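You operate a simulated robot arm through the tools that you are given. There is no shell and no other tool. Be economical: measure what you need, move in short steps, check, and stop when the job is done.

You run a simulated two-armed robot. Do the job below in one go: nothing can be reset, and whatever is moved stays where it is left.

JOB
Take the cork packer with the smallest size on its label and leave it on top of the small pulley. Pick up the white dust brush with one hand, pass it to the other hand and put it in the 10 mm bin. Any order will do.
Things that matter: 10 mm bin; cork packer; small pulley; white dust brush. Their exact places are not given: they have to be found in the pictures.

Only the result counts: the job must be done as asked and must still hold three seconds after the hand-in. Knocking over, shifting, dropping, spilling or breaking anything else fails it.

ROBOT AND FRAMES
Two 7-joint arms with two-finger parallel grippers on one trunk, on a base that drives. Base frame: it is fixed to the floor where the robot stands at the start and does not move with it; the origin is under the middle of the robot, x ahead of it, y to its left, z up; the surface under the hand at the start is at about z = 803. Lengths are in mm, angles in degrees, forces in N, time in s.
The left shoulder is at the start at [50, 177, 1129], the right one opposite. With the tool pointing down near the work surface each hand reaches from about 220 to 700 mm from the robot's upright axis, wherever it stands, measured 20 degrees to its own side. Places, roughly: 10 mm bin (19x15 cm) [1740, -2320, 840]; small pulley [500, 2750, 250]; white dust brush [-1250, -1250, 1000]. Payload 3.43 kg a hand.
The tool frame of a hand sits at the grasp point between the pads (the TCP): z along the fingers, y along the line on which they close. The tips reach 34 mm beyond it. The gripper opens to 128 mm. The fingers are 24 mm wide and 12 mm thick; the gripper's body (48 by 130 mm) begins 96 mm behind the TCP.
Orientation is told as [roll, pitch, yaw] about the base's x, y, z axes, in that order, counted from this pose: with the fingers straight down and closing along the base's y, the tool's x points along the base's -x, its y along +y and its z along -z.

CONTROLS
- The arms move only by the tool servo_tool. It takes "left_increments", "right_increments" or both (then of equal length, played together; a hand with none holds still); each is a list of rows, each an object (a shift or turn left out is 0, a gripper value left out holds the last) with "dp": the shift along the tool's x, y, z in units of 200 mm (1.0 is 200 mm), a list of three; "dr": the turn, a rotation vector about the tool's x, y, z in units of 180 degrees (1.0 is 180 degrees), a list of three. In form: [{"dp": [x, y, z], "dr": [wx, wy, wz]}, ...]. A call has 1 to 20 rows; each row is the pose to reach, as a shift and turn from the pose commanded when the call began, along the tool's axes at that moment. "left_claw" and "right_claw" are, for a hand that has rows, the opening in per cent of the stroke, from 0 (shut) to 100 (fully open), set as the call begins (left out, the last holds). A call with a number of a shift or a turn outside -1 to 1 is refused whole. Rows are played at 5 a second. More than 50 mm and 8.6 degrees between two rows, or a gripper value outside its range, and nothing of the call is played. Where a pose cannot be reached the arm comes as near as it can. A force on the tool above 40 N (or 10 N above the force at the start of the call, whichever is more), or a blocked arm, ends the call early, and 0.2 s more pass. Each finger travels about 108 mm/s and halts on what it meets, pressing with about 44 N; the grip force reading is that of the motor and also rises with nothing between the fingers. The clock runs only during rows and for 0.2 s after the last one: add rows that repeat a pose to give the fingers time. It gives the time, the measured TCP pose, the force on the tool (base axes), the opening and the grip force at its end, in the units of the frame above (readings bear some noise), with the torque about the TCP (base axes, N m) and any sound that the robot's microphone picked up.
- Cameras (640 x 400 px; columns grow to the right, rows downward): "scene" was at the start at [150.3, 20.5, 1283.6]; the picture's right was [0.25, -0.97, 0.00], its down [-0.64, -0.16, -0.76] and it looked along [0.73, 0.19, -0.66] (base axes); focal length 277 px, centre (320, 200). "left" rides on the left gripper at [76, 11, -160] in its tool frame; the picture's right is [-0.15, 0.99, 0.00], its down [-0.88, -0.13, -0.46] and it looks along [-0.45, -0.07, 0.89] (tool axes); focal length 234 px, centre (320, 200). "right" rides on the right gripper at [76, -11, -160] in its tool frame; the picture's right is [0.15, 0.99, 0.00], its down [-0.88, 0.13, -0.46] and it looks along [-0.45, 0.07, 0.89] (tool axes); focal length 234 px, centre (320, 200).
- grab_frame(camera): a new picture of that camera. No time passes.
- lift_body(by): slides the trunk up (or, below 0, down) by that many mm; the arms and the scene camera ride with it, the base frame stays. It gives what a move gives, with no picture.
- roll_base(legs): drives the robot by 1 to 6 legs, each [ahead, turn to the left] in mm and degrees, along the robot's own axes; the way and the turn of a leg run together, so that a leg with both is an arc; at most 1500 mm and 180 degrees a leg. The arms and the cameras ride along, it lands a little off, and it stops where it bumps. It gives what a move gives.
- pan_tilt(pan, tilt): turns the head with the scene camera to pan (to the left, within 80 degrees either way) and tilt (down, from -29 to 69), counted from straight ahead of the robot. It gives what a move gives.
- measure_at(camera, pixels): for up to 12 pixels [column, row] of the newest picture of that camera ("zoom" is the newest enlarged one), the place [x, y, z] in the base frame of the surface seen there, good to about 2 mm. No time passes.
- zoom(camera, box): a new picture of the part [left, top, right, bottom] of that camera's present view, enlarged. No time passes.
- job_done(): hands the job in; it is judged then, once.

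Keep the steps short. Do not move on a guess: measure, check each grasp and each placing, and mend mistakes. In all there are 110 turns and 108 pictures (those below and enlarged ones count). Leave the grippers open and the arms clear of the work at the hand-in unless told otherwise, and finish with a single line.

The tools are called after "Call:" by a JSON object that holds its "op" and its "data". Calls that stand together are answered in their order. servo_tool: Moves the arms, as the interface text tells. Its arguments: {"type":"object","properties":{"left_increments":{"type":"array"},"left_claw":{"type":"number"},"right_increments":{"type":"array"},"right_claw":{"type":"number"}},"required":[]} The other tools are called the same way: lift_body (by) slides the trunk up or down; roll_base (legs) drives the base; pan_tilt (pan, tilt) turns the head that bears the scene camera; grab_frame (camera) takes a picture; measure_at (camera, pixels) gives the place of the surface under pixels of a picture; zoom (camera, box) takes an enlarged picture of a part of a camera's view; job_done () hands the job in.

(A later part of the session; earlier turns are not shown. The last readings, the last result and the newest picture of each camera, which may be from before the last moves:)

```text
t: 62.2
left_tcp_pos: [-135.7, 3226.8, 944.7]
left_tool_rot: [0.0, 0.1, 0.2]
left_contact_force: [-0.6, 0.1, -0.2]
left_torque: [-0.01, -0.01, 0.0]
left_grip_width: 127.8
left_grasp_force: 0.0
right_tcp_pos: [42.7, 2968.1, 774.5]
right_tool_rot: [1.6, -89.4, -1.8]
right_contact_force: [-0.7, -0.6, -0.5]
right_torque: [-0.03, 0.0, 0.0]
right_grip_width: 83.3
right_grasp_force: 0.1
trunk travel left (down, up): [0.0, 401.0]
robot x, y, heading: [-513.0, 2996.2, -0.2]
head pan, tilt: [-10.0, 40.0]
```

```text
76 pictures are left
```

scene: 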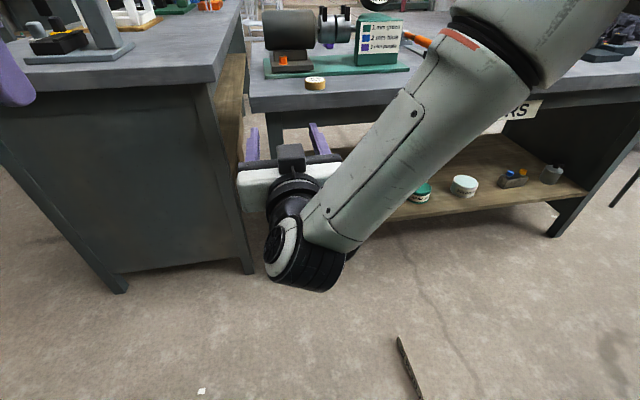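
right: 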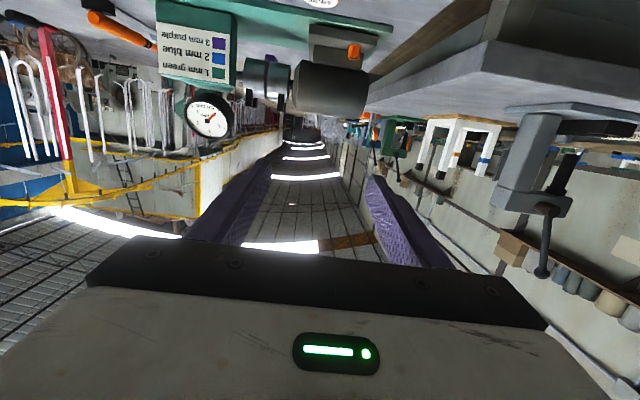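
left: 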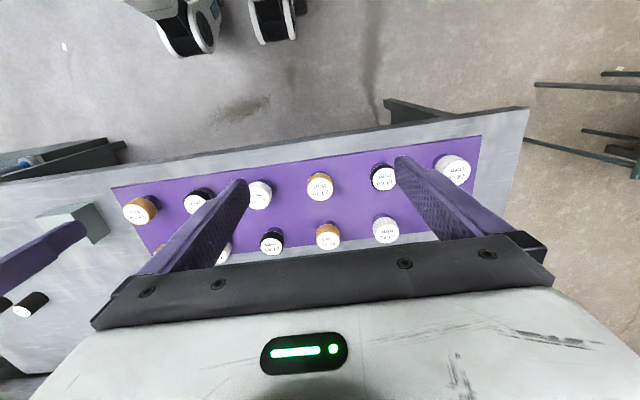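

The hand is level at z 774.5. I shift it right to y≈2872 and measure the packer and the neighbouring table's corner.

Call:
{"op": "servo_tool", "data": {"right_increments": [{"dp": [0, -0.2, 0]}, {"dp": [0, -0.4, 0]}, {"dp": [-0.004, -0.48, 0]}, {"dp": [-0.004, -0.48, 0]}, {"dp": [-0.004, -0.48, 0]}]}}

Call:
{"op": "grab_frame", "data": {"camera": "scene"}}

Call:
{"op": "measure_at", "data": {"camera": "scene", "pixels": [[315, 79], [316, 89], [212, 78], [100, 84], [130, 50], [110, 10], [400, 108]]}}

```text
t: 63.4
left_tcp_pos: [-135.4, 3227.1, 943.9]
left_tool_rot: [0.0, 0.0, 0.2]
left_contact_force: [0.4, -0.2, 1.0]
left_torque: [0.0, 0.0, 0.0]
left_grip_width: 128.1
left_grasp_force: 0.1
right_tcp_pos: [43.3, 2875.0, 777.1]
right_tool_rot: [1.1, -89.3, -1.5]
right_contact_force: [-0.3, 1.0, 0.5]
right_torque: [-0.05, -0.01, -0.03]
right_grip_width: 83.4
right_grasp_force: 0.1
trunk travel left (down, up): [0.0, 401.0]
robot x, y, heading: [-514.9, 3002.3, -0.0]
head pan, tilt: [-10.0, 40.0]
```

```text
75 pictures are left
```

scene: 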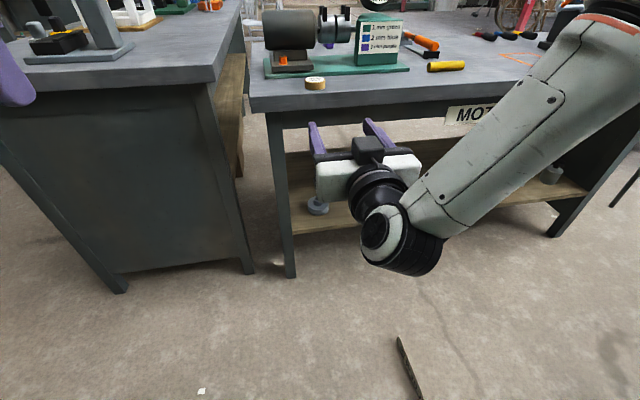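

```text
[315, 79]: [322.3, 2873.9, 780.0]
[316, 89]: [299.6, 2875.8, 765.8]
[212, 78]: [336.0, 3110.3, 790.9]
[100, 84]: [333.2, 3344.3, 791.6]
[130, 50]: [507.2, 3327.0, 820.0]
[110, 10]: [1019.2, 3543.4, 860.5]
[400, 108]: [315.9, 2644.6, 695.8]
```

The packer is at (322.5,2873.5), and the neighbour table's front is at x 335, clear. I extend the hand 140 mm (still short of the table) and check that this reaches.

Call:
{"op": "servo_tool", "data": {"right_increments": [{"dp": [0, 0, 0.2]}, {"dp": [0, 0, 0.4]}, {"dp": [0.005, -0.005, 0.6]}, {"dp": [0.008, -0.005, 0.7]}, {"dp": [0.008, -0.005, 0.7]}, {"dp": [0.008, -0.005, 0.7]}]}}

Call:
{"op": "roll_base", "data": {"legs": [[85, 0]]}}

Call:
{"op": "grab_frame", "data": {"camera": "scene"}}

```text
t: 64.8
left_tcp_pos: [-134.4, 3226.0, 943.9]
left_tool_rot: [0.1, 0.1, 0.3]
left_contact_force: [-1.2, -0.4, -0.1]
left_torque: [0.01, -0.01, -0.01]
left_grip_width: 127.7
left_grasp_force: 0.1
right_tcp_pos: [183.3, 2890.8, 784.5]
right_tool_rot: [-0.3, -88.7, -0.9]
right_contact_force: [0.9, 0.6, 0.9]
right_torque: [-0.02, 0.03, 0.0]
right_grip_width: 83.3
right_grasp_force: 0.0
right hand out of reach, approached as far as the arm can: row 1, 2, 3, 4, 5, 6
trunk travel left (down, up): [0.0, 401.0]
robot x, y, heading: [-513.8, 2998.5, -0.0]
head pan, tilt: [-10.0, 40.0]
```

```text
t: 65.8
left_tcp_pos: [-51.2, 3225.2, 944.4]
left_tool_rot: [0.0, 0.0, 0.1]
left_contact_force: [0.7, -0.2, 1.3]
left_torque: [-0.01, -0.06, 0.0]
left_grip_width: 128.1
left_grasp_force: 0.1
right_tcp_pos: [266.3, 2888.7, 784.6]
right_tool_rot: [0.1, -88.8, -1.2]
right_contact_force: [-0.6, -0.3, 0.5]
right_torque: [0.06, 0.02, 0.01]
right_grip_width: 83.2
right_grasp_force: 0.1
trunk travel left (down, up): [0.0, 401.0]
robot x, y, heading: [-426.0, 2997.5, -0.1]
head pan, tilt: [-10.0, 40.0]
```

```text
74 pictures are left
```

scene: 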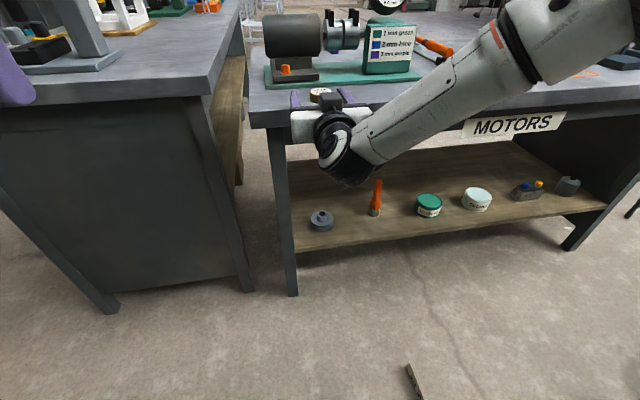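

At that extension the reach strained the wrist and drifted the pose (y 2889, z 784.6). The forearm comes in from the right, so yawing the hand left should ease it, and a round packer doesn't mind. I back off 80 mm, then yaw 20° left and correct y and z.

Call:
{"op": "roll_base", "data": {"legs": [[-85, 0]]}}

Call:
{"op": "servo_tool", "data": {"right_increments": [{"dr": [-0.03, 0, 0]}, {"dr": [-0.06, 0, 0]}, {"dr": [-0.09, 0, 0]}, {"dr": [-0.12, 0, 0]}, {"dp": [0.0, -0.1, 0], "dr": [-0.12, 0, 0]}, {"dp": [0.048, -0.2, 0], "dr": [-0.12, 0, 0]}, {"dp": [0.048, -0.28, 0], "dr": [-0.12, 0, 0]}, {"dp": [0.048, -0.28, 0], "dr": [-0.12, 0, 0]}]}}

```text
t: 66.9
left_tcp_pos: [-136.4, 3226.9, 944.3]
left_tool_rot: [0.0, 0.1, 0.3]
left_contact_force: [0.5, -0.5, -0.6]
left_torque: [0.01, 0.02, -0.05]
left_grip_width: 128.0
left_grasp_force: 0.1
right_tcp_pos: [183.4, 2890.0, 784.1]
right_tool_rot: [0.1, -88.8, -1.1]
right_contact_force: [-0.4, 0.0, 0.0]
right_torque: [-0.01, 0.01, 0.0]
right_grip_width: 83.3
right_grasp_force: 0.2
trunk travel left (down, up): [0.0, 401.0]
robot x, y, heading: [-510.9, 2998.7, -0.2]
head pan, tilt: [-10.0, 40.0]
```

```text
t: 68.7
left_tcp_pos: [-135.3, 3226.0, 944.2]
left_tool_rot: [0.0, 0.0, 0.2]
left_contact_force: [0.0, -0.3, 0.5]
left_torque: [0.02, 0.01, -0.01]
left_grip_width: 127.9
left_grasp_force: 0.0
right_tcp_pos: [174.4, 2953.7, 836.3]
right_tool_rot: [2.8, -85.9, 8.0]
right_contact_force: [0.6, -0.3, 0.8]
right_torque: [0.01, -0.01, -0.01]
right_grip_width: 83.0
right_grasp_force: 0.1
right hand out of reach, approached as far as the arm can: row 1, 2, 3, 4, 5, 6, 7, 8
trunk travel left (down, up): [0.0, 401.0]
robot x, y, heading: [-511.6, 2997.4, -0.3]
head pan, tilt: [-10.0, 40.0]
```

That was worse, so the limit is on the other side. I try yawing right instead, to about −15°, and lowering again.

Call:
{"op": "servo_tool", "data": {"right_increments": [{"dr": [0.04, 0, 0]}, {"dr": [0.08, 0, 0]}, {"dr": [0.12, 0, 0]}, {"dr": [0.15, 0, 0]}, {"dp": [0.1, -0.1, 0], "dr": [0.15, 0, 0]}, {"dp": [0.2, -0.25, 0], "dr": [0.15, 0, 0]}, {"dp": [0.3, -0.4, 0], "dr": [0.15, 0, 0]}, {"dp": [0.3, -0.4, 0], "dr": [0.15, 0, 0]}]}}

Call:
{"op": "grab_frame", "data": {"camera": "scene"}}

```text
t: 70.5
left_tcp_pos: [-135.5, 3226.4, 944.4]
left_tool_rot: [0.0, 0.0, 0.3]
left_contact_force: [-0.2, 0.3, 0.3]
left_torque: [0.04, -0.01, 0.02]
left_grip_width: 127.8
left_grasp_force: 0.0
right_tcp_pos: [182.5, 2877.1, 779.7]
right_tool_rot: [-23.9, -85.9, 7.6]
right_contact_force: [0.0, 0.4, 0.0]
right_torque: [-0.02, -0.01, 0.04]
right_grip_width: 83.1
right_grasp_force: 0.0
trunk travel left (down, up): [0.0, 401.0]
robot x, y, heading: [-515.7, 2998.1, -0.0]
head pan, tilt: [-10.0, 40.0]
```

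```text
73 pictures are left
```

scene: 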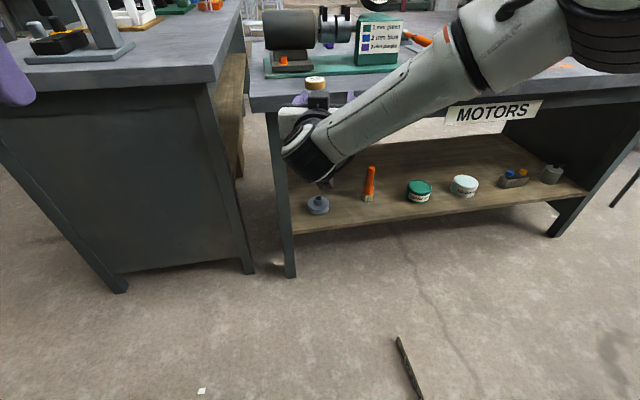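

It is reachable now at yaw −16°. Before re-gripping, I test whether this pose can go down to shelf height in front of the table: 200 mm first.

Call:
{"op": "servo_tool", "data": {"right_increments": [{"dp": [0.2, 0, 0]}, {"dp": [0.4, 0, 0]}, {"dp": [0.6, 0, 0]}, {"dp": [0.8, 0, 0]}, {"dp": [1.0, 0, 0]}, {"dp": [1.0, 0, 0]}]}}

Call:
{"op": "servo_tool", "data": {"right_increments": [{"dp": [0.2, 0, 0]}, {"dp": [0.4, 0, 0]}, {"dp": [0.6, 0, 0]}, {"dp": [0.8, 0, 0]}, {"dp": [1.0, 0, 0]}, {"dp": [1.0, 0, 0]}]}}

Call:
{"op": "grab_frame", "data": {"camera": "scene"}}

```text
t: 71.9
left_tcp_pos: [-135.2, 3225.3, 944.6]
left_tool_rot: [-0.1, 0.0, 0.3]
left_contact_force: [0.1, 0.4, 0.0]
left_torque: [0.0, 0.02, 0.01]
left_grip_width: 127.9
left_grasp_force: 0.1
right_tcp_pos: [170.1, 2875.6, 578.6]
right_tool_rot: [-24.2, -85.9, 8.0]
right_contact_force: [0.0, 0.4, -0.1]
right_torque: [0.0, -0.01, -0.01]
right_grip_width: 83.5
right_grasp_force: 0.0
trunk travel left (down, up): [0.0, 401.0]
robot x, y, heading: [-510.6, 3002.0, -0.1]
head pan, tilt: [-10.0, 40.0]
```

```text
t: 73.3
left_tcp_pos: [-136.2, 3226.1, 943.7]
left_tool_rot: [0.0, 0.1, 0.3]
left_contact_force: [-0.2, 0.2, 0.3]
left_torque: [-0.04, -0.04, 0.01]
left_grip_width: 128.0
left_grasp_force: 0.1
right_tcp_pos: [160.4, 2900.9, 429.3]
right_tool_rot: [-16.2, -82.8, -3.3]
right_contact_force: [0.1, -0.4, -0.2]
right_torque: [-0.02, 0.04, 0.03]
right_grip_width: 83.1
right_grasp_force: 0.1
right hand out of reach, approached as far as the arm can: row 2, 3, 4, 5, 6
trunk travel left (down, up): [0.0, 401.0]
robot x, y, heading: [-516.0, 3002.5, -0.2]
head pan, tilt: [-10.0, 40.0]
```

```text
72 pictures are left
```

scene: 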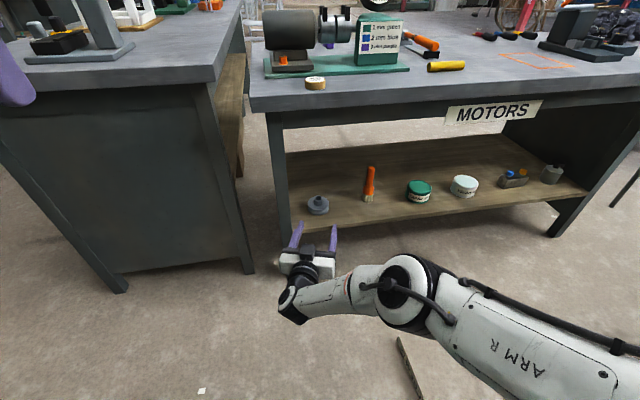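

It is limited at z 429. I add about 20° of downward tilt and go to z≈345 to see if that reaches.

Call:
{"op": "servo_tool", "data": {"right_increments": [{"dr": [0, 0.03, 0]}, {"dr": [0, 0.06, 0]}, {"dr": [0, 0.1, 0]}, {"dp": [0.15, 0, 0], "dr": [0, 0.1, 0]}, {"dp": [0.3, 0, 0], "dr": [0, 0.1, 0]}, {"dp": [0.42, 0, 0], "dr": [0, 0.1, 0]}, {"dp": [0.42, 0, 0], "dr": [0, 0.1, 0]}]}}

```text
t: 74.9
left_tcp_pos: [-136.6, 3226.3, 944.3]
left_tool_rot: [0.0, 0.0, 0.3]
left_contact_force: [0.5, -0.1, 0.3]
left_torque: [-0.01, -0.01, -0.01]
left_grip_width: 128.0
left_grasp_force: 0.1
right_tcp_pos: [151.1, 2902.7, 347.5]
right_tool_rot: [-4.7, -65.1, -15.0]
right_contact_force: [-0.2, -0.5, -0.7]
right_torque: [-0.02, -0.02, -0.01]
right_grip_width: 83.2
right_grasp_force: 0.1
trunk travel left (down, up): [0.0, 401.0]
robot x, y, heading: [-516.5, 2997.5, -0.2]
head pan, tilt: [-10.0, 40.0]
```

Reachable: 25° down at z 347. A smaller tilt would suit the grip better, so I test yaw 20° more to the right with only about 12° of tilt.

Call:
{"op": "servo_tool", "data": {"right_increments": [{"dr": [0.03, 0, 0.012]}, {"dr": [0.06, 0, 0.025]}, {"dr": [0.1, 0, 0.047]}, {"dr": [0.1, -0.035, 0.047]}, {"dr": [0.1, -0.072, 0.047]}, {"dr": [0.1, -0.072, 0.047]}]}}

```text
t: 76.5
left_tcp_pos: [-135.9, 3226.2, 944.5]
left_tool_rot: [0.1, 0.0, 0.3]
left_contact_force: [-0.4, -0.1, 0.0]
left_torque: [0.0, 0.02, 0.01]
left_grip_width: 127.9
left_grasp_force: 0.0
right_tcp_pos: [122.7, 2797.9, 401.5]
right_tool_rot: [-14.7, -81.4, -29.8]
right_contact_force: [0.7, -0.1, -0.6]
right_torque: [-0.02, 0.04, -0.05]
right_grip_width: 83.2
right_grasp_force: 0.1
right hand out of reach, approached as far as the arm can: row 1, 2, 3, 4, 5, 6
trunk travel left (down, up): [0.0, 401.0]
robot x, y, heading: [-517.0, 3002.2, -0.4]
head pan, tilt: [-10.0, 40.0]
stopped in row 6 (right hand): the arm was blocked; the commanded pose is now the measured one
```

It drifted and reports blocked, so I look.

Call:
{"op": "grab_frame", "data": {"camera": "scene"}}

```text
71 pictures are left
```

scene: 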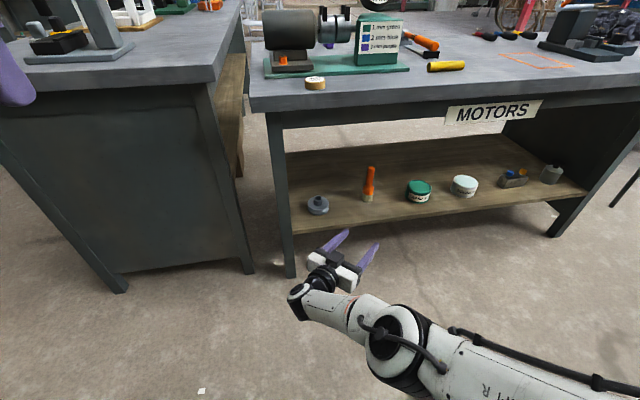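

Nothing is touched; that was just the wrist limit. The earlier pose (yaw −20°, tilt 25°) worked, so I will use that tilt, gripping near the fingertips so the tips stay above the packer's underside. First I return to that yaw.

Call:
{"op": "servo_tool", "data": {"right_increments": [{"dp": [-0.04, 0.15, -0.09], "dr": [-0.04, -0.002, -0.006]}, {"dp": [-0.08, 0.3, -0.18], "dr": [-0.08, -0.003, -0.012]}, {"dp": [-0.118, 0.468, -0.287], "dr": [-0.12, -0.004, -0.018]}, {"dp": [-0.118, 0.468, -0.287], "dr": [-0.135, -0.005, -0.02]}, {"dp": [-0.118, 0.468, -0.287], "dr": [-0.135, -0.005, -0.02]}]}}

Call:
{"op": "servo_tool", "data": {"right_increments": [{"dr": [0, 0.045, 0]}, {"dp": [-0.2, 0, 0], "dr": [0, 0.09, 0]}, {"dp": [-0.4, 0, 0], "dr": [0, 0.09, 0]}, {"dp": [-0.6, 0, 0], "dr": [0, 0.09, 0]}, {"dp": [-0.8, 0, 0], "dr": [0, 0.09, 0]}, {"dp": [-1.0, 0, 0], "dr": [0, 0.09, 0]}, {"dp": [-1.0, 0, 0], "dr": [0, 0.09, 0]}]}}

```text
t: 77.7
left_tcp_pos: [-135.6, 3226.4, 943.9]
left_tool_rot: [0.0, 0.0, 0.1]
left_contact_force: [-0.2, -0.6, 0.9]
left_torque: [0.02, 0.0, -0.04]
left_grip_width: 128.0
left_grasp_force: 0.0
right_tcp_pos: [148.8, 2907.7, 430.2]
right_tool_rot: [-13.9, -81.4, -5.7]
right_contact_force: [0.7, 0.6, -0.6]
right_torque: [0.0, 0.01, 0.02]
right_grip_width: 83.3
right_grasp_force: 0.0
trunk travel left (down, up): [0.0, 401.0]
robot x, y, heading: [-514.6, 2997.1, 0.1]
head pan, tilt: [-10.0, 40.0]
```

```text
t: 79.3
left_tcp_pos: [-135.4, 3225.4, 944.2]
left_tool_rot: [0.0, 0.0, 0.3]
left_contact_force: [-0.7, -0.2, 0.0]
left_torque: [0.01, -0.01, 0.01]
left_grip_width: 127.9
left_grasp_force: 0.1
right_tcp_pos: [177.9, 2904.6, 625.7]
right_tool_rot: [-5.0, -65.4, -15.1]
right_contact_force: [0.2, 0.0, -0.9]
right_torque: [0.0, 0.01, -0.04]
right_grip_width: 83.1
right_grasp_force: 0.1
trunk travel left (down, up): [0.0, 401.0]
robot x, y, heading: [-510.3, 2996.0, -0.1]
head pan, tilt: [-10.0, 40.0]
```

Orientation is restored (yaw ≈ −20.6°, tilt 24.5°). I raise the hand to (122,2907,850), level the closing axis, then drive 110 mm ahead.

Call:
{"op": "servo_tool", "data": {"right_increments": [{"dp": [-0.15, -0.02, -0.12]}, {"dp": [-0.3, -0.04, -0.24]}, {"dp": [-0.45, -0.06, -0.36]}, {"dp": [-0.6, -0.08, -0.48]}, {"dp": [-0.75, -0.1, -0.6]}, {"dp": [-0.905, -0.125, -0.706], "dr": [0, 0, 0.0126]}, {"dp": [-0.905, -0.125, -0.706], "dr": [0, 0, 0.0126]}]}}

Call:
{"op": "roll_base", "data": {"legs": [[110, 0]]}}

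Call:
{"op": "grab_frame", "data": {"camera": "scene"}}

```text
t: 80.9
left_tcp_pos: [-135.4, 3226.8, 944.5]
left_tool_rot: [0.1, 0.0, 0.2]
left_contact_force: [0.2, -0.1, 0.6]
left_torque: [0.0, 0.01, 0.01]
left_grip_width: 128.4
left_grasp_force: 0.0
right_tcp_pos: [120.9, 2905.0, 850.4]
right_tool_rot: [0.0, -65.6, -20.5]
right_contact_force: [0.2, -0.3, 0.3]
right_torque: [0.0, 0.05, 0.01]
right_grip_width: 83.5
right_grasp_force: 0.0
trunk travel left (down, up): [0.0, 401.0]
robot x, y, heading: [-513.2, 2998.7, -0.0]
head pan, tilt: [-10.0, 40.0]
```

```text
t: 82.1
left_tcp_pos: [-24.3, 3225.6, 944.8]
left_tool_rot: [0.0, 0.2, 0.2]
left_contact_force: [1.0, -0.4, 0.3]
left_torque: [-0.03, -0.02, -0.04]
left_grip_width: 128.4
left_grasp_force: 0.1
right_tcp_pos: [232.8, 2905.3, 849.8]
right_tool_rot: [0.0, -65.5, -20.6]
right_contact_force: [0.4, -0.1, 0.9]
right_torque: [0.02, 0.0, -0.06]
right_grip_width: 83.1
right_grasp_force: 0.1
trunk travel left (down, up): [0.0, 401.0]
robot x, y, heading: [-402.7, 3000.2, -0.2]
head pan, tilt: [-10.0, 40.0]
```

```text
70 pictures are left
```

scene: 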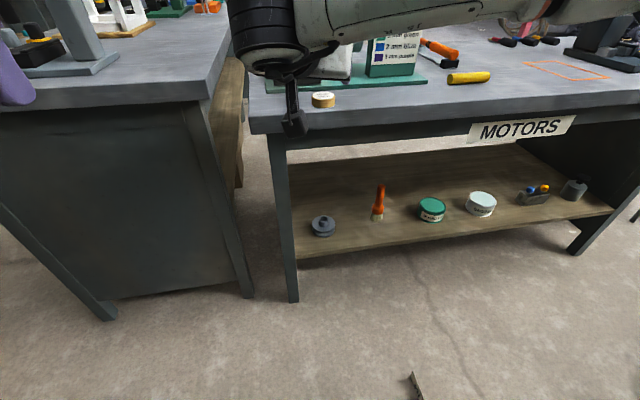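

The wrist now hides the fingers in this view. I check with the right camera and re-measure the packer at (323,97).

Call:
{"op": "grab_frame", "data": {"camera": "right"}}

Call:
{"op": "measure_at", "data": {"camera": "scene", "pixels": [[323, 95], [295, 118], [322, 224], [322, 215], [260, 40]]}}

Call:
{"op": "zoom", "data": {"camera": "scene", "box": [220, 10, 380, 130]}}

```text
69 pictures are left
```

right: 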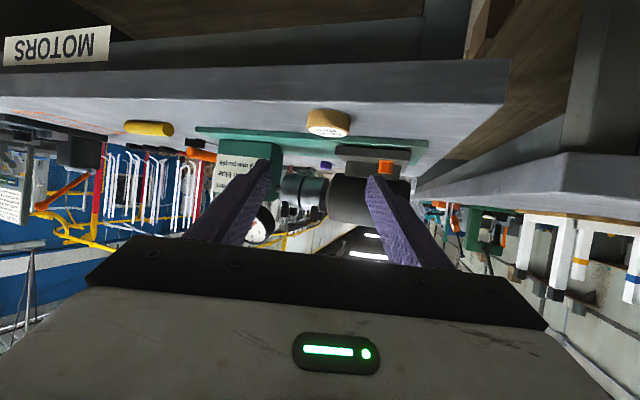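

```text
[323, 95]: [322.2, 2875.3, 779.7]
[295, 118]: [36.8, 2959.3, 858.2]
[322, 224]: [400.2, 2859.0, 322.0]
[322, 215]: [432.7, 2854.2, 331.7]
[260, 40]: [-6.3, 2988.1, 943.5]
```

```text
3.33 times, centred on (300, 70) of scene
```

zoom: 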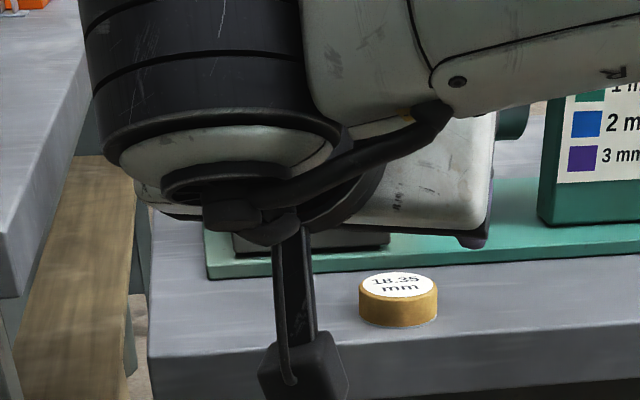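

The right camera shows the packer at (328,122), between the fingers, and the hand is well clear. I make the first part of the approach along the tool axis.

Call:
{"op": "servo_tool", "data": {"right_increments": [{"dp": [0.133, 0.013, 0]}, {"dp": [0.133, 0.013, 0.15]}, {"dp": [0.133, 0.013, 0.28]}, {"dp": [0.133, 0.013, 0.28]}]}}

Call:
{"op": "grab_frame", "data": {"camera": "right"}}

Call:
{"op": "grab_frame", "data": {"camera": "scene"}}

```text
t: 83.1
left_tcp_pos: [-25.0, 3225.2, 944.7]
left_tool_rot: [0.0, 0.1, 0.1]
left_contact_force: [-1.0, -0.3, 0.8]
left_torque: [0.0, 0.0, 0.02]
left_grip_width: 128.0
left_grasp_force: 0.0
right_tcp_pos: [270.2, 2893.2, 802.2]
right_tool_rot: [0.0, -65.6, -20.6]
right_contact_force: [0.8, 0.4, -0.5]
right_torque: [0.01, 0.0, -0.01]
right_grip_width: 83.2
right_grasp_force: 0.1
trunk travel left (down, up): [0.0, 401.0]
robot x, y, heading: [-402.4, 3000.4, -0.3]
head pan, tilt: [-10.0, 40.0]
```

```text
67 pictures are left
```

right: 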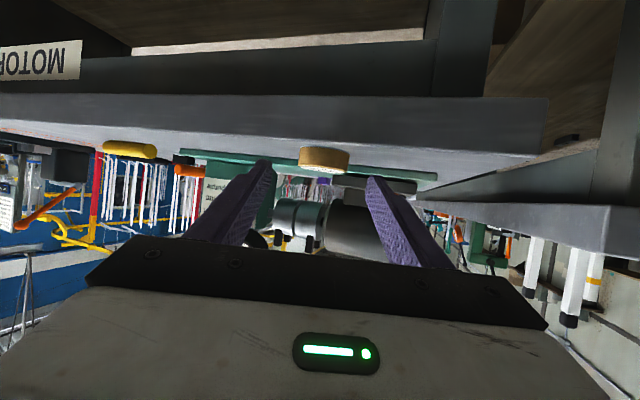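

```text
66 pictures are left
```

scene: 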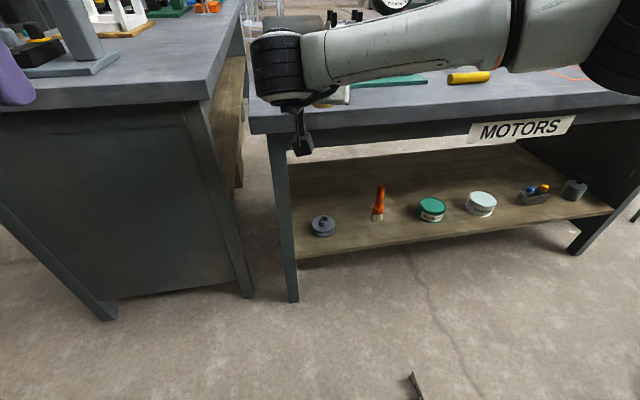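

Centred. Last 34 mm along the tool axis, then I close.

Call:
{"op": "servo_tool", "data": {"right_increments": [{"dp": [0, 0.003, 0.07]}, {"dp": [0, 0.003, 0.13]}, {"dp": [0, 0.003, 0.172]}, {"dp": [0, 0.003, 0.172]}]}}

Call:
{"op": "grab_frame", "data": {"camera": "right"}}

```text
t: 84.1
left_tcp_pos: [-25.4, 3226.7, 944.5]
left_tool_rot: [0.0, 0.0, 0.2]
left_contact_force: [0.9, 0.1, 0.2]
left_torque: [0.02, 0.03, -0.01]
left_grip_width: 127.9
left_grasp_force: 0.1
right_tcp_pos: [301.3, 2884.2, 788.2]
right_tool_rot: [0.1, -65.5, -20.7]
right_contact_force: [1.2, -0.4, 0.4]
right_torque: [0.04, 0.02, 0.01]
right_grip_width: 83.6
right_grasp_force: 0.0
trunk travel left (down, up): [0.0, 401.0]
robot x, y, heading: [-404.8, 2999.1, -0.1]
head pan, tilt: [-10.0, 40.0]
```

```text
65 pictures are left
```

right: 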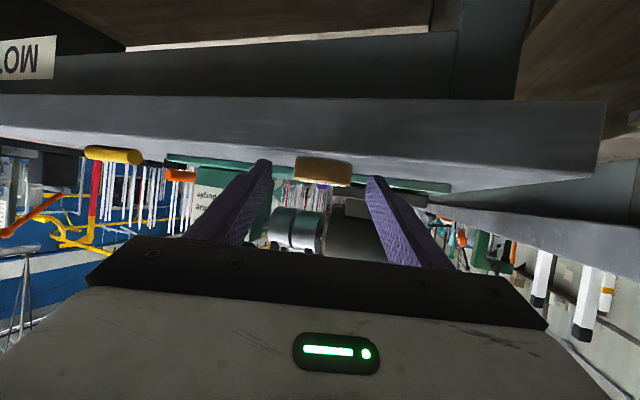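

The packer (324,172) is between the tips (266 and 376). I close.

Call:
{"op": "servo_tool", "data": {"right_increments": [{"dp": [0, 0, 0]}, {"dp": [0, 0, 0]}, {"dp": [0, 0, 0]}, {"dp": [0, 0, 0]}], "right_claw": 10}}

Call:
{"op": "grab_frame", "data": {"camera": "right"}}

```text
t: 85.1
left_tcp_pos: [-25.0, 3227.0, 944.1]
left_tool_rot: [0.0, 0.0, 0.2]
left_contact_force: [0.1, -0.3, -0.1]
left_torque: [0.03, 0.04, 0.03]
left_grip_width: 127.9
left_grasp_force: 0.1
right_tcp_pos: [300.4, 2883.5, 788.8]
right_tool_rot: [0.0, -65.5, -20.7]
right_contact_force: [-0.9, -1.0, 0.5]
right_torque: [0.03, 0.02, -0.02]
right_grip_width: 48.0
right_grasp_force: 43.9
trunk travel left (down, up): [0.0, 401.0]
robot x, y, heading: [-402.0, 3000.2, -0.1]
head pan, tilt: [-10.0, 40.0]
```

```text
64 pictures are left
```

right: 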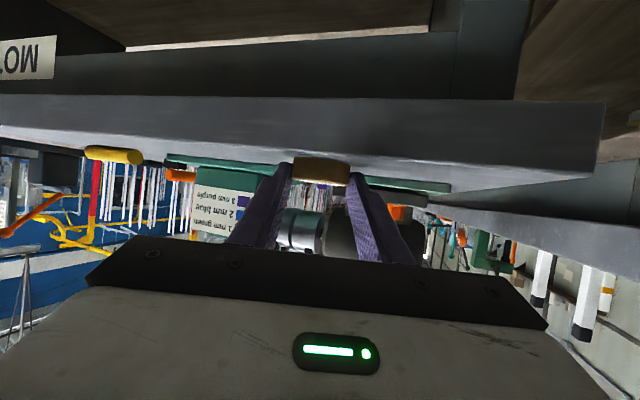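

Gripped at the full diameter, 48.0. I lift straight up 40 mm and check that the packer stays flat.

Call:
{"op": "servo_tool", "data": {"right_increments": [{"dp": [-0.045, 0, -0.02]}, {"dp": [-0.09, 0, -0.041]}, {"dp": [-0.182, 0, -0.083]}, {"dp": [-0.182, 0, -0.083]}]}}

Call:
{"op": "grab_frame", "data": {"camera": "right"}}

```text
t: 86.1
left_tcp_pos: [-25.0, 3225.4, 943.9]
left_tool_rot: [0.0, 0.0, 0.1]
left_contact_force: [0.0, -0.3, 0.2]
left_torque: [-0.02, 0.0, 0.01]
left_grip_width: 127.9
left_grasp_force: 0.1
right_tcp_pos: [299.2, 2882.3, 828.8]
right_tool_rot: [0.1, -65.5, -20.5]
right_contact_force: [-1.2, 0.5, -0.6]
right_torque: [-0.02, 0.06, -0.01]
right_grip_width: 47.7
right_grasp_force: 43.5
trunk travel left (down, up): [0.0, 401.0]
robot x, y, heading: [-403.8, 2998.5, 0.1]
head pan, tilt: [-10.0, 40.0]
```

```text
63 pictures are left
```

right: 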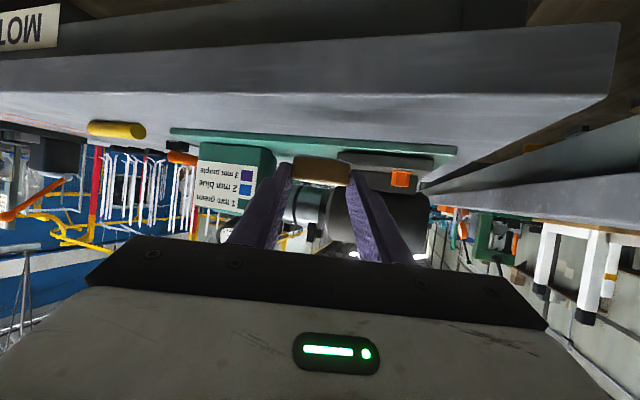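

Held flat. I back off 130 mm and lower in front of the table in steps.

Call:
{"op": "roll_base", "data": {"legs": [[-130, 0]]}}

Call:
{"op": "servo_tool", "data": {"right_increments": [{"dp": [0.22, 0, 0.08]}, {"dp": [0.44, 0, 0.16]}, {"dp": [0.66, 0, 0.24]}, {"dp": [0.88, 0, 0.32]}, {"dp": [0.98, 0, 0.36]}, {"dp": [0.98, 0, 0.36]}]}}

Call:
{"op": "servo_tool", "data": {"right_increments": [{"dp": [0.22, 0, 0.1]}, {"dp": [0.44, 0, 0.2]}, {"dp": [0.66, 0, 0.3]}, {"dp": [0.88, 0, 0.4]}, {"dp": [0.98, 0, 0.45]}, {"dp": [0.98, 0, 0.45]}]}}

Call:
{"op": "pan_tilt", "data": {"pan": -10, "tilt": 45}}

Call:
{"op": "grab_frame", "data": {"camera": "scene"}}

```text
t: 87.4
left_tcp_pos: [-155.0, 3226.3, 944.4]
left_tool_rot: [0.0, 0.1, 0.2]
left_contact_force: [-0.2, 0.7, -0.1]
left_torque: [0.01, -0.01, 0.01]
left_grip_width: 128.0
left_grasp_force: 0.1
right_tcp_pos: [169.1, 2883.1, 827.6]
right_tool_rot: [0.0, -65.5, -20.6]
right_contact_force: [0.9, -0.3, -1.2]
right_torque: [0.01, -0.04, -0.02]
right_grip_width: 48.1
right_grasp_force: 44.2
trunk travel left (down, up): [0.0, 401.0]
robot x, y, heading: [-532.7, 2998.5, -0.1]
head pan, tilt: [-10.0, 40.0]
```

```text
t: 88.8
left_tcp_pos: [-157.6, 3226.8, 943.6]
left_tool_rot: [0.0, 0.1, 0.3]
left_contact_force: [1.2, 0.1, 0.5]
left_torque: [0.05, 0.01, 0.01]
left_grip_width: 127.8
left_grasp_force: 0.1
right_tcp_pos: [153.8, 2889.4, 620.4]
right_tool_rot: [0.2, -65.5, -20.6]
right_contact_force: [0.1, 0.3, 0.1]
right_torque: [0.01, 0.03, -0.01]
right_grip_width: 47.8
right_grasp_force: 44.1
trunk travel left (down, up): [0.0, 401.0]
robot x, y, heading: [-535.3, 2997.3, -0.1]
head pan, tilt: [-10.0, 40.0]
```

```text
t: 90.2
left_tcp_pos: [-156.6, 3226.8, 943.8]
left_tool_rot: [-0.1, 0.1, 0.3]
left_contact_force: [0.6, 0.4, 0.0]
left_torque: [0.02, -0.02, 0.03]
left_grip_width: 127.7
left_grasp_force: 0.0
right_tcp_pos: [154.3, 2887.7, 403.4]
right_tool_rot: [0.0, -65.5, -20.5]
right_contact_force: [0.2, 0.0, -1.5]
right_torque: [0.01, 0.04, 0.03]
right_grip_width: 47.7
right_grasp_force: 44.3
trunk travel left (down, up): [0.0, 401.0]
robot x, y, heading: [-535.8, 2998.4, -0.3]
head pan, tilt: [-10.0, 40.0]
```

```text
t: 90.9
left_tcp_pos: [-155.6, 3225.8, 944.2]
left_tool_rot: [0.1, 0.1, 0.3]
left_contact_force: [-0.4, 0.8, 0.1]
left_torque: [-0.01, 0.01, -0.01]
left_grip_width: 127.9
left_grasp_force: 0.0
right_tcp_pos: [153.2, 2886.5, 404.0]
right_tool_rot: [0.1, -65.5, -20.6]
right_contact_force: [-0.4, -0.1, -0.5]
right_torque: [0.01, 0.02, 0.0]
right_grip_width: 47.6
right_grasp_force: 43.7
trunk travel left (down, up): [0.0, 401.0]
robot x, y, heading: [-533.4, 3001.0, -0.3]
head pan, tilt: [-10.0, 45.0]
```

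```text
62 pictures are left
```

scene: 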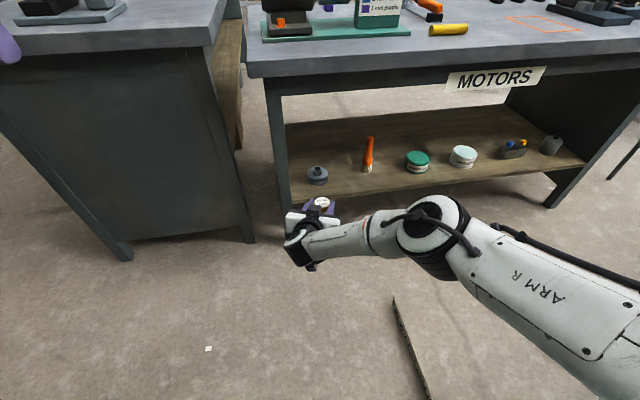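

Reach is good. I enlarge the pulley and measure its hub plus the elbow's position for clearance.

Call:
{"op": "measure_at", "data": {"camera": "scene", "pixels": [[430, 205], [455, 215], [390, 220], [322, 202], [500, 240]]}}

Call:
{"op": "zoom", "data": {"camera": "scene", "box": [285, 150, 365, 220]}}

```text
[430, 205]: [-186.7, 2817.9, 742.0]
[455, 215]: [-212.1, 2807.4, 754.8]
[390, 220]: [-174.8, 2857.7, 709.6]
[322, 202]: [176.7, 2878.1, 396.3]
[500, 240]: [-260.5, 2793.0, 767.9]
```

```text
5.71 times, centred on (325, 185) of scene
```

zoom: 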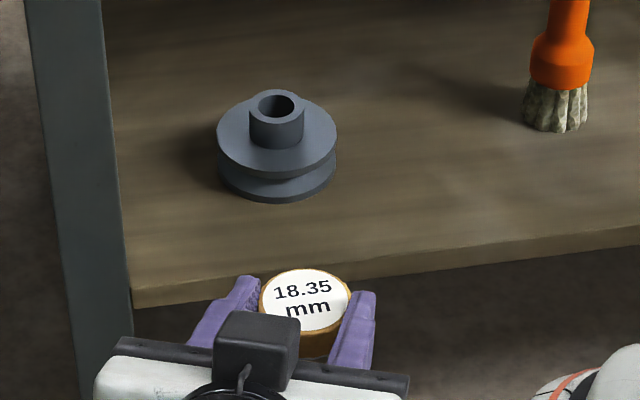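

Call:
{"op": "measure_at", "data": {"camera": "zoom", "pixels": [[252, 106], [301, 106], [277, 121], [276, 92], [220, 137], [333, 137], [277, 174], [305, 285], [264, 295], [346, 292], [304, 271], [306, 330]]}}

```text
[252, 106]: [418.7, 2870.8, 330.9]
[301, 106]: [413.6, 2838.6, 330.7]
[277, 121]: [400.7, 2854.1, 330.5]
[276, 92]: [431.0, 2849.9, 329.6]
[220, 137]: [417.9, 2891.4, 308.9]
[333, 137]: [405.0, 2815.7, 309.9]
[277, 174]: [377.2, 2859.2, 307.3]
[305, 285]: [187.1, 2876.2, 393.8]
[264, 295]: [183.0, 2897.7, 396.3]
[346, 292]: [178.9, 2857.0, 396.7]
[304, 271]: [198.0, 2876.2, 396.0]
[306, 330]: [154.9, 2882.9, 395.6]
```

Hub centre (416,2853.5), top z 330.8. The packer centre is now about (176,2878), with its bottom 27 below the TCP. I shift y and z so it is 22 mm above hub height, then drive ahead 225 mm.

Call:
{"op": "servo_tool", "data": {"right_increments": [{"dp": [0.045, -0.06, 0.045]}, {"dp": [0.091, -0.115, 0.089]}, {"dp": [0.091, -0.115, 0.089]}]}}

Call:
{"op": "roll_base", "data": {"legs": [[215, 0]]}}

Call:
{"op": "pan_tilt", "data": {"pan": -10, "tilt": 55}}

Call:
{"op": "grab_frame", "data": {"camera": "scene"}}

```text
t: 91.7
left_tcp_pos: [-155.3, 3226.0, 942.8]
left_tool_rot: [0.0, 0.0, 0.3]
left_contact_force: [0.2, -1.0, 0.7]
left_torque: [-0.03, 0.0, 0.02]
left_grip_width: 128.0
left_grasp_force: 0.1
right_tcp_pos: [153.2, 2863.8, 381.8]
right_tool_rot: [0.0, -65.5, -20.7]
right_contact_force: [-1.0, 0.1, -0.6]
right_torque: [0.0, -0.01, -0.02]
right_grip_width: 48.1
right_grasp_force: 44.3
trunk travel left (down, up): [0.0, 401.0]
robot x, y, heading: [-531.6, 2998.1, 0.0]
head pan, tilt: [-10.0, 45.0]
```

```text
t: 93.3
left_tcp_pos: [57.9, 3226.8, 944.1]
left_tool_rot: [0.0, -0.1, 0.3]
left_contact_force: [0.4, 0.4, 0.5]
left_torque: [-0.03, -0.02, -0.04]
left_grip_width: 128.0
left_grasp_force: 0.1
right_tcp_pos: [366.8, 2864.9, 380.8]
right_tool_rot: [-0.1, -65.6, -20.5]
right_contact_force: [-0.4, -0.1, -0.3]
right_torque: [-0.05, 0.01, -0.01]
right_grip_width: 47.9
right_grasp_force: 43.9
trunk travel left (down, up): [0.0, 401.0]
robot x, y, heading: [-319.9, 3000.2, -0.1]
head pan, tilt: [-10.0, 45.0]
```

```text
t: 94.0
left_tcp_pos: [54.8, 3226.9, 944.8]
left_tool_rot: [-0.1, 0.0, 0.3]
left_contact_force: [-0.8, 0.7, -0.5]
left_torque: [0.01, 0.02, -0.01]
left_grip_width: 128.1
left_grasp_force: 0.0
right_tcp_pos: [365.7, 2865.9, 380.3]
right_tool_rot: [-0.1, -65.5, -20.5]
right_contact_force: [-0.3, -0.2, -1.0]
right_torque: [-0.04, -0.01, -0.01]
right_grip_width: 48.1
right_grasp_force: 43.9
trunk travel left (down, up): [0.0, 401.0]
robot x, y, heading: [-321.4, 3001.9, -0.1]
head pan, tilt: [-10.0, 55.0]
```

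```text
60 pictures are left
```

scene: 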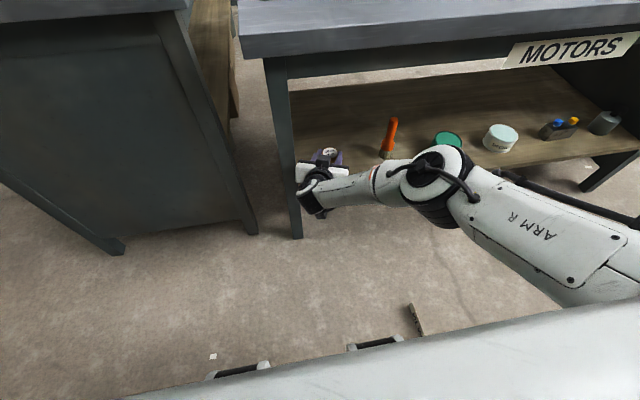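

The palm's left end is close to the table leg, so I measure that clearance before going in.

Call:
{"op": "zoom", "data": {"camera": "scene", "box": [265, 120, 365, 230]}}

```text
3.64 times, centred on (315, 175) of scene
```

zoom: 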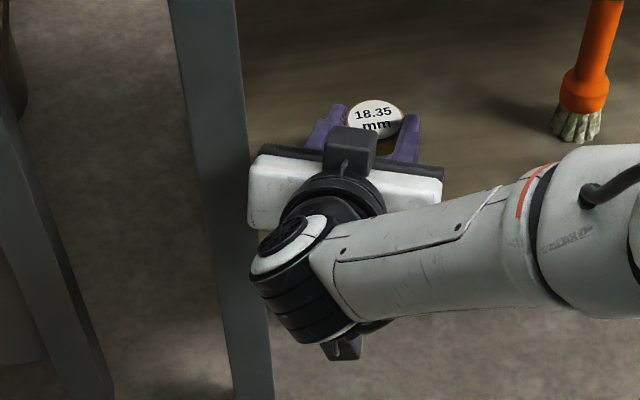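

Call:
{"op": "measure_at", "data": {"camera": "zoom", "pixels": [[210, 160], [238, 120], [241, 200], [248, 280], [228, 60], [252, 210], [255, 160], [252, 190], [225, 200], [265, 150]]}}

```text
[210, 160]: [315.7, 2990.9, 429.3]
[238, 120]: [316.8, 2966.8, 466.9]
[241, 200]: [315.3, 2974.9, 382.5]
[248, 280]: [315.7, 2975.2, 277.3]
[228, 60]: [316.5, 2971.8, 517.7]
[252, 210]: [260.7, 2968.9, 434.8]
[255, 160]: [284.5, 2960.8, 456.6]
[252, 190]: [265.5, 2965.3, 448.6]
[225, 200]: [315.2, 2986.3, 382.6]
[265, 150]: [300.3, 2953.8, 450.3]
```

About 8–12 mm of clearance to the leg (inner face y≈2967), growing as I shift to y 2862. I advance the last 27 mm with the arm.

Call:
{"op": "servo_tool", "data": {"right_increments": [{"dp": [-0.003, -0.019, 0.006]}, {"dp": [-0.028, 0.005, 0.062]}, {"dp": [-0.056, 0.03, 0.124]}, {"dp": [-0.056, 0.03, 0.124]}]}}

Call:
{"op": "zoom", "data": {"camera": "scene", "box": [285, 110, 365, 190]}}

Call:
{"op": "grab_frame", "data": {"camera": "right"}}

```text
t: 95.0
left_tcp_pos: [56.0, 3226.0, 944.5]
left_tool_rot: [0.0, 0.0, 0.3]
left_contact_force: [-0.6, 0.3, -0.6]
left_torque: [0.0, -0.01, -0.01]
left_grip_width: 128.1
left_grasp_force: 0.0
right_tcp_pos: [394.6, 2862.8, 382.6]
right_tool_rot: [0.0, -65.5, -20.5]
right_contact_force: [-0.2, 0.2, -0.3]
right_torque: [0.01, -0.01, 0.02]
right_grip_width: 47.6
right_grasp_force: 43.4
trunk travel left (down, up): [0.0, 401.0]
robot x, y, heading: [-319.2, 2999.8, 0.2]
head pan, tilt: [-10.0, 55.0]
```

```text
5.00 times, centred on (325, 150) of scene
```

zoom: 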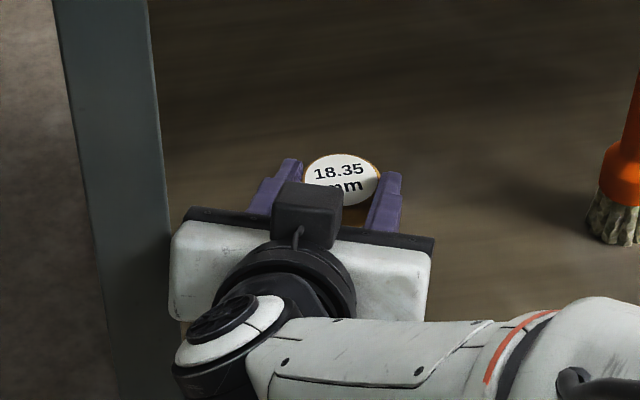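

```text
57 pictures are left
```

right: 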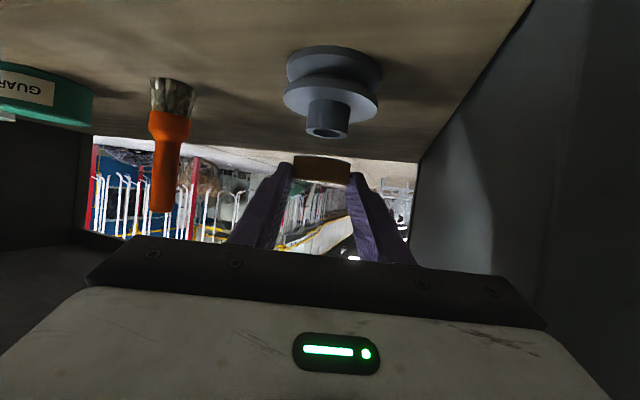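

The packer hovers over the hub; the right view shows the hub at col 328 and the packer at col 322. I lower 18 mm and look again.

Call:
{"op": "servo_tool", "data": {"right_increments": [{"dp": [0.045, 0, 0.02]}, {"dp": [0.082, 0, 0.037]}, {"dp": [0.082, 0, 0.037]}]}}

Call:
{"op": "zoom", "data": {"camera": "right", "box": [240, 30, 400, 200]}}

Call:
{"op": "measure_at", "data": {"camera": "zoom", "pixels": [[160, 340], [170, 300], [200, 250]]}}

Call:
{"op": "zoom", "data": {"camera": "scene", "box": [285, 110, 365, 190]}}

Call:
{"op": "measure_at", "data": {"camera": "zoom", "pixels": [[340, 162], [340, 185], [313, 180], [370, 180], [360, 210], [345, 156]]}}

```text
t: 95.8
left_tcp_pos: [57.3, 3227.1, 944.4]
left_tool_rot: [0.0, 0.0, 0.3]
left_contact_force: [-0.3, 0.1, 0.0]
left_torque: [-0.03, 0.0, -0.02]
left_grip_width: 127.7
left_grasp_force: 0.0
right_tcp_pos: [387.7, 2857.5, 366.2]
right_tool_rot: [-0.1, -65.5, -20.5]
right_contact_force: [-0.7, -0.5, -0.1]
right_torque: [0.0, 0.0, 0.02]
right_grip_width: 47.8
right_grasp_force: 44.1
right hand out of reach, approached as far as the arm can: row 2, 3
trunk travel left (down, up): [0.0, 401.0]
robot x, y, heading: [-323.0, 2995.1, -0.0]
head pan, tilt: [-10.0, 55.0]
```

```text
2.35 times, centred on (320, 115) of right
```

zoom: 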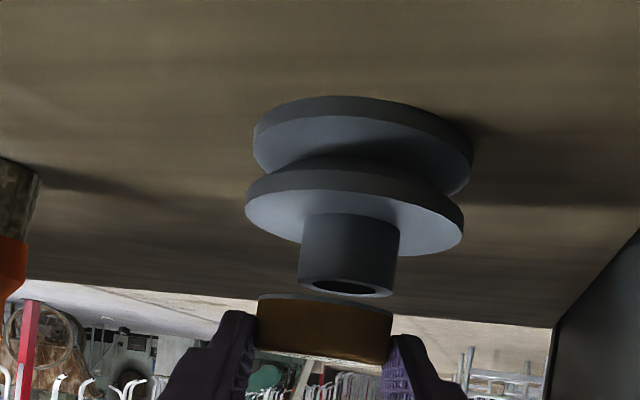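

```text
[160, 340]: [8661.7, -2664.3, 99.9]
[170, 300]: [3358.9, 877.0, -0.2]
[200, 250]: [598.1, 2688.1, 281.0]
```

```text
5.00 times, centred on (325, 150) of scene
```

zoom: 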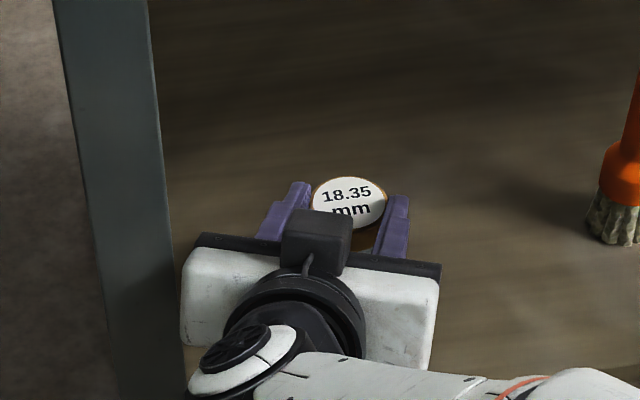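

```text
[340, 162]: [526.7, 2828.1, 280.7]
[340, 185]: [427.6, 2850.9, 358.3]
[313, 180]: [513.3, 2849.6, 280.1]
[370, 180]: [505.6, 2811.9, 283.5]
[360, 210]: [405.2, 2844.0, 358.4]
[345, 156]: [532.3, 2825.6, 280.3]
```

The stretch limit is reached (711 mm ahead). I draw the arm back 38 mm, drive the base up 44 mm, then lower.

Call:
{"op": "servo_tool", "data": {"right_increments": [{"dp": [-0.03, -0.01, -0.04]}, {"dp": [0.03, -0.055, -0.185]}, {"dp": [0.03, -0.055, -0.185]}]}}

Call:
{"op": "roll_base", "data": {"legs": [[44, 0]]}}

```text
t: 96.7
left_tcp_pos: [56.7, 3227.3, 944.6]
left_tool_rot: [0.1, 0.0, 0.3]
left_contact_force: [-0.4, -0.6, 0.1]
left_torque: [-0.01, 0.03, 0.0]
left_grip_width: 128.2
left_grasp_force: 0.0
right_tcp_pos: [350.0, 2859.4, 375.1]
right_tool_rot: [0.1, -65.6, -20.6]
right_contact_force: [-0.5, 0.0, -1.3]
right_torque: [0.02, 0.03, 0.0]
right_grip_width: 47.8
right_grasp_force: 43.6
trunk travel left (down, up): [0.0, 401.0]
robot x, y, heading: [-318.7, 2999.7, -0.2]
head pan, tilt: [-10.0, 55.0]
```

```text
t: 97.5
left_tcp_pos: [100.6, 3225.1, 944.1]
left_tool_rot: [0.0, -0.1, 0.4]
left_contact_force: [0.5, 0.4, 0.2]
left_torque: [0.01, -0.02, -0.02]
left_grip_width: 128.3
left_grasp_force: 0.1
right_tcp_pos: [394.9, 2861.7, 375.4]
right_tool_rot: [0.0, -65.5, -20.4]
right_contact_force: [-0.3, 0.2, 0.1]
right_torque: [0.0, 0.01, -0.01]
right_grip_width: 47.7
right_grasp_force: 44.2
trunk travel left (down, up): [0.0, 401.0]
robot x, y, heading: [-275.6, 3002.8, 0.1]
head pan, tilt: [-10.0, 55.0]
```

At (394.9,2861.7,375.4). I lower 12 mm and check the alignment.

Call:
{"op": "servo_tool", "data": {"right_increments": [{"dp": [0.027, 0, 0.01]}, {"dp": [0.055, 0, 0.02]}, {"dp": [0.055, 0, 0.02]}]}}

Call:
{"op": "zoom", "data": {"camera": "scene", "box": [285, 90, 385, 190]}}

Call:
{"op": "zoom", "data": {"camera": "right", "box": [240, 30, 400, 200]}}

```text
t: 98.3
left_tcp_pos: [101.6, 3225.8, 944.4]
left_tool_rot: [-0.1, -0.1, 0.4]
left_contact_force: [0.0, 0.6, 1.4]
left_torque: [-0.02, 0.0, 0.01]
left_grip_width: 128.2
left_grasp_force: 0.0
right_tcp_pos: [394.4, 2862.4, 363.6]
right_tool_rot: [0.0, -65.5, -20.5]
right_contact_force: [0.4, 0.7, 0.1]
right_torque: [0.01, 0.01, -0.01]
right_grip_width: 47.7
right_grasp_force: 44.6
trunk travel left (down, up): [0.0, 401.0]
robot x, y, heading: [-277.5, 2999.3, 0.2]
head pan, tilt: [-10.0, 55.0]
```

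```text
4.00 times, centred on (335, 140) of scene
```

zoom: 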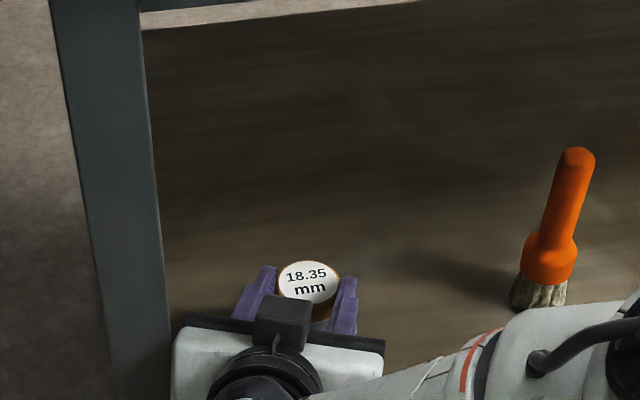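

```text
2.35 times, centred on (320, 115) of right
```

zoom: 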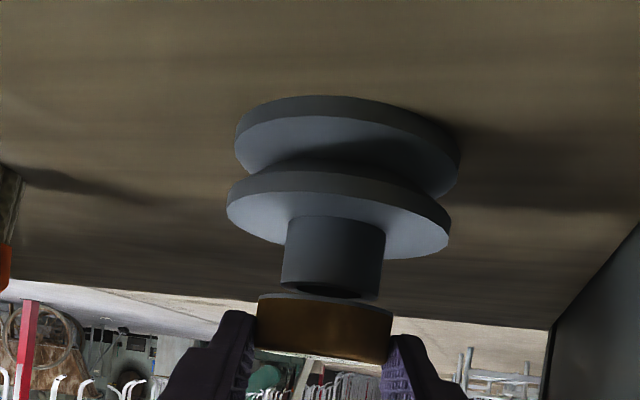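

Aligned: hub col 332, packer col 325 in the enlarged view. I lower slowly until contact.

Call:
{"op": "servo_tool", "data": {"right_increments": [{"dp": [0.012, -0.005, 0.005]}, {"dp": [0.02, -0.005, 0.009]}, {"dp": [0.026, -0.005, 0.012]}, {"dp": [0.026, -0.005, 0.012]}]}}

Call:
{"op": "zoom", "data": {"camera": "right", "box": [240, 30, 400, 200]}}

```text
t: 99.3
left_tcp_pos: [101.3, 3226.0, 943.8]
left_tool_rot: [-0.1, -0.2, 0.4]
left_contact_force: [0.3, -0.6, 0.6]
left_torque: [0.0, -0.03, -0.03]
left_grip_width: 127.9
left_grasp_force: 0.1
right_tcp_pos: [394.0, 2859.7, 357.6]
right_tool_rot: [0.0, -65.5, -20.6]
right_contact_force: [-0.9, 0.2, -1.2]
right_torque: [-0.01, 0.0, 0.01]
right_grip_width: 47.9
right_grasp_force: 43.8
trunk travel left (down, up): [0.0, 401.0]
robot x, y, heading: [-273.4, 3000.4, 0.1]
head pan, tilt: [-10.0, 55.0]
```

```text
2.35 times, centred on (320, 115) of right
```

zoom: 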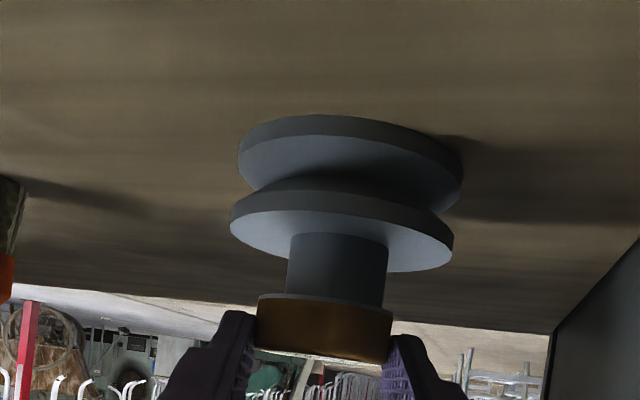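

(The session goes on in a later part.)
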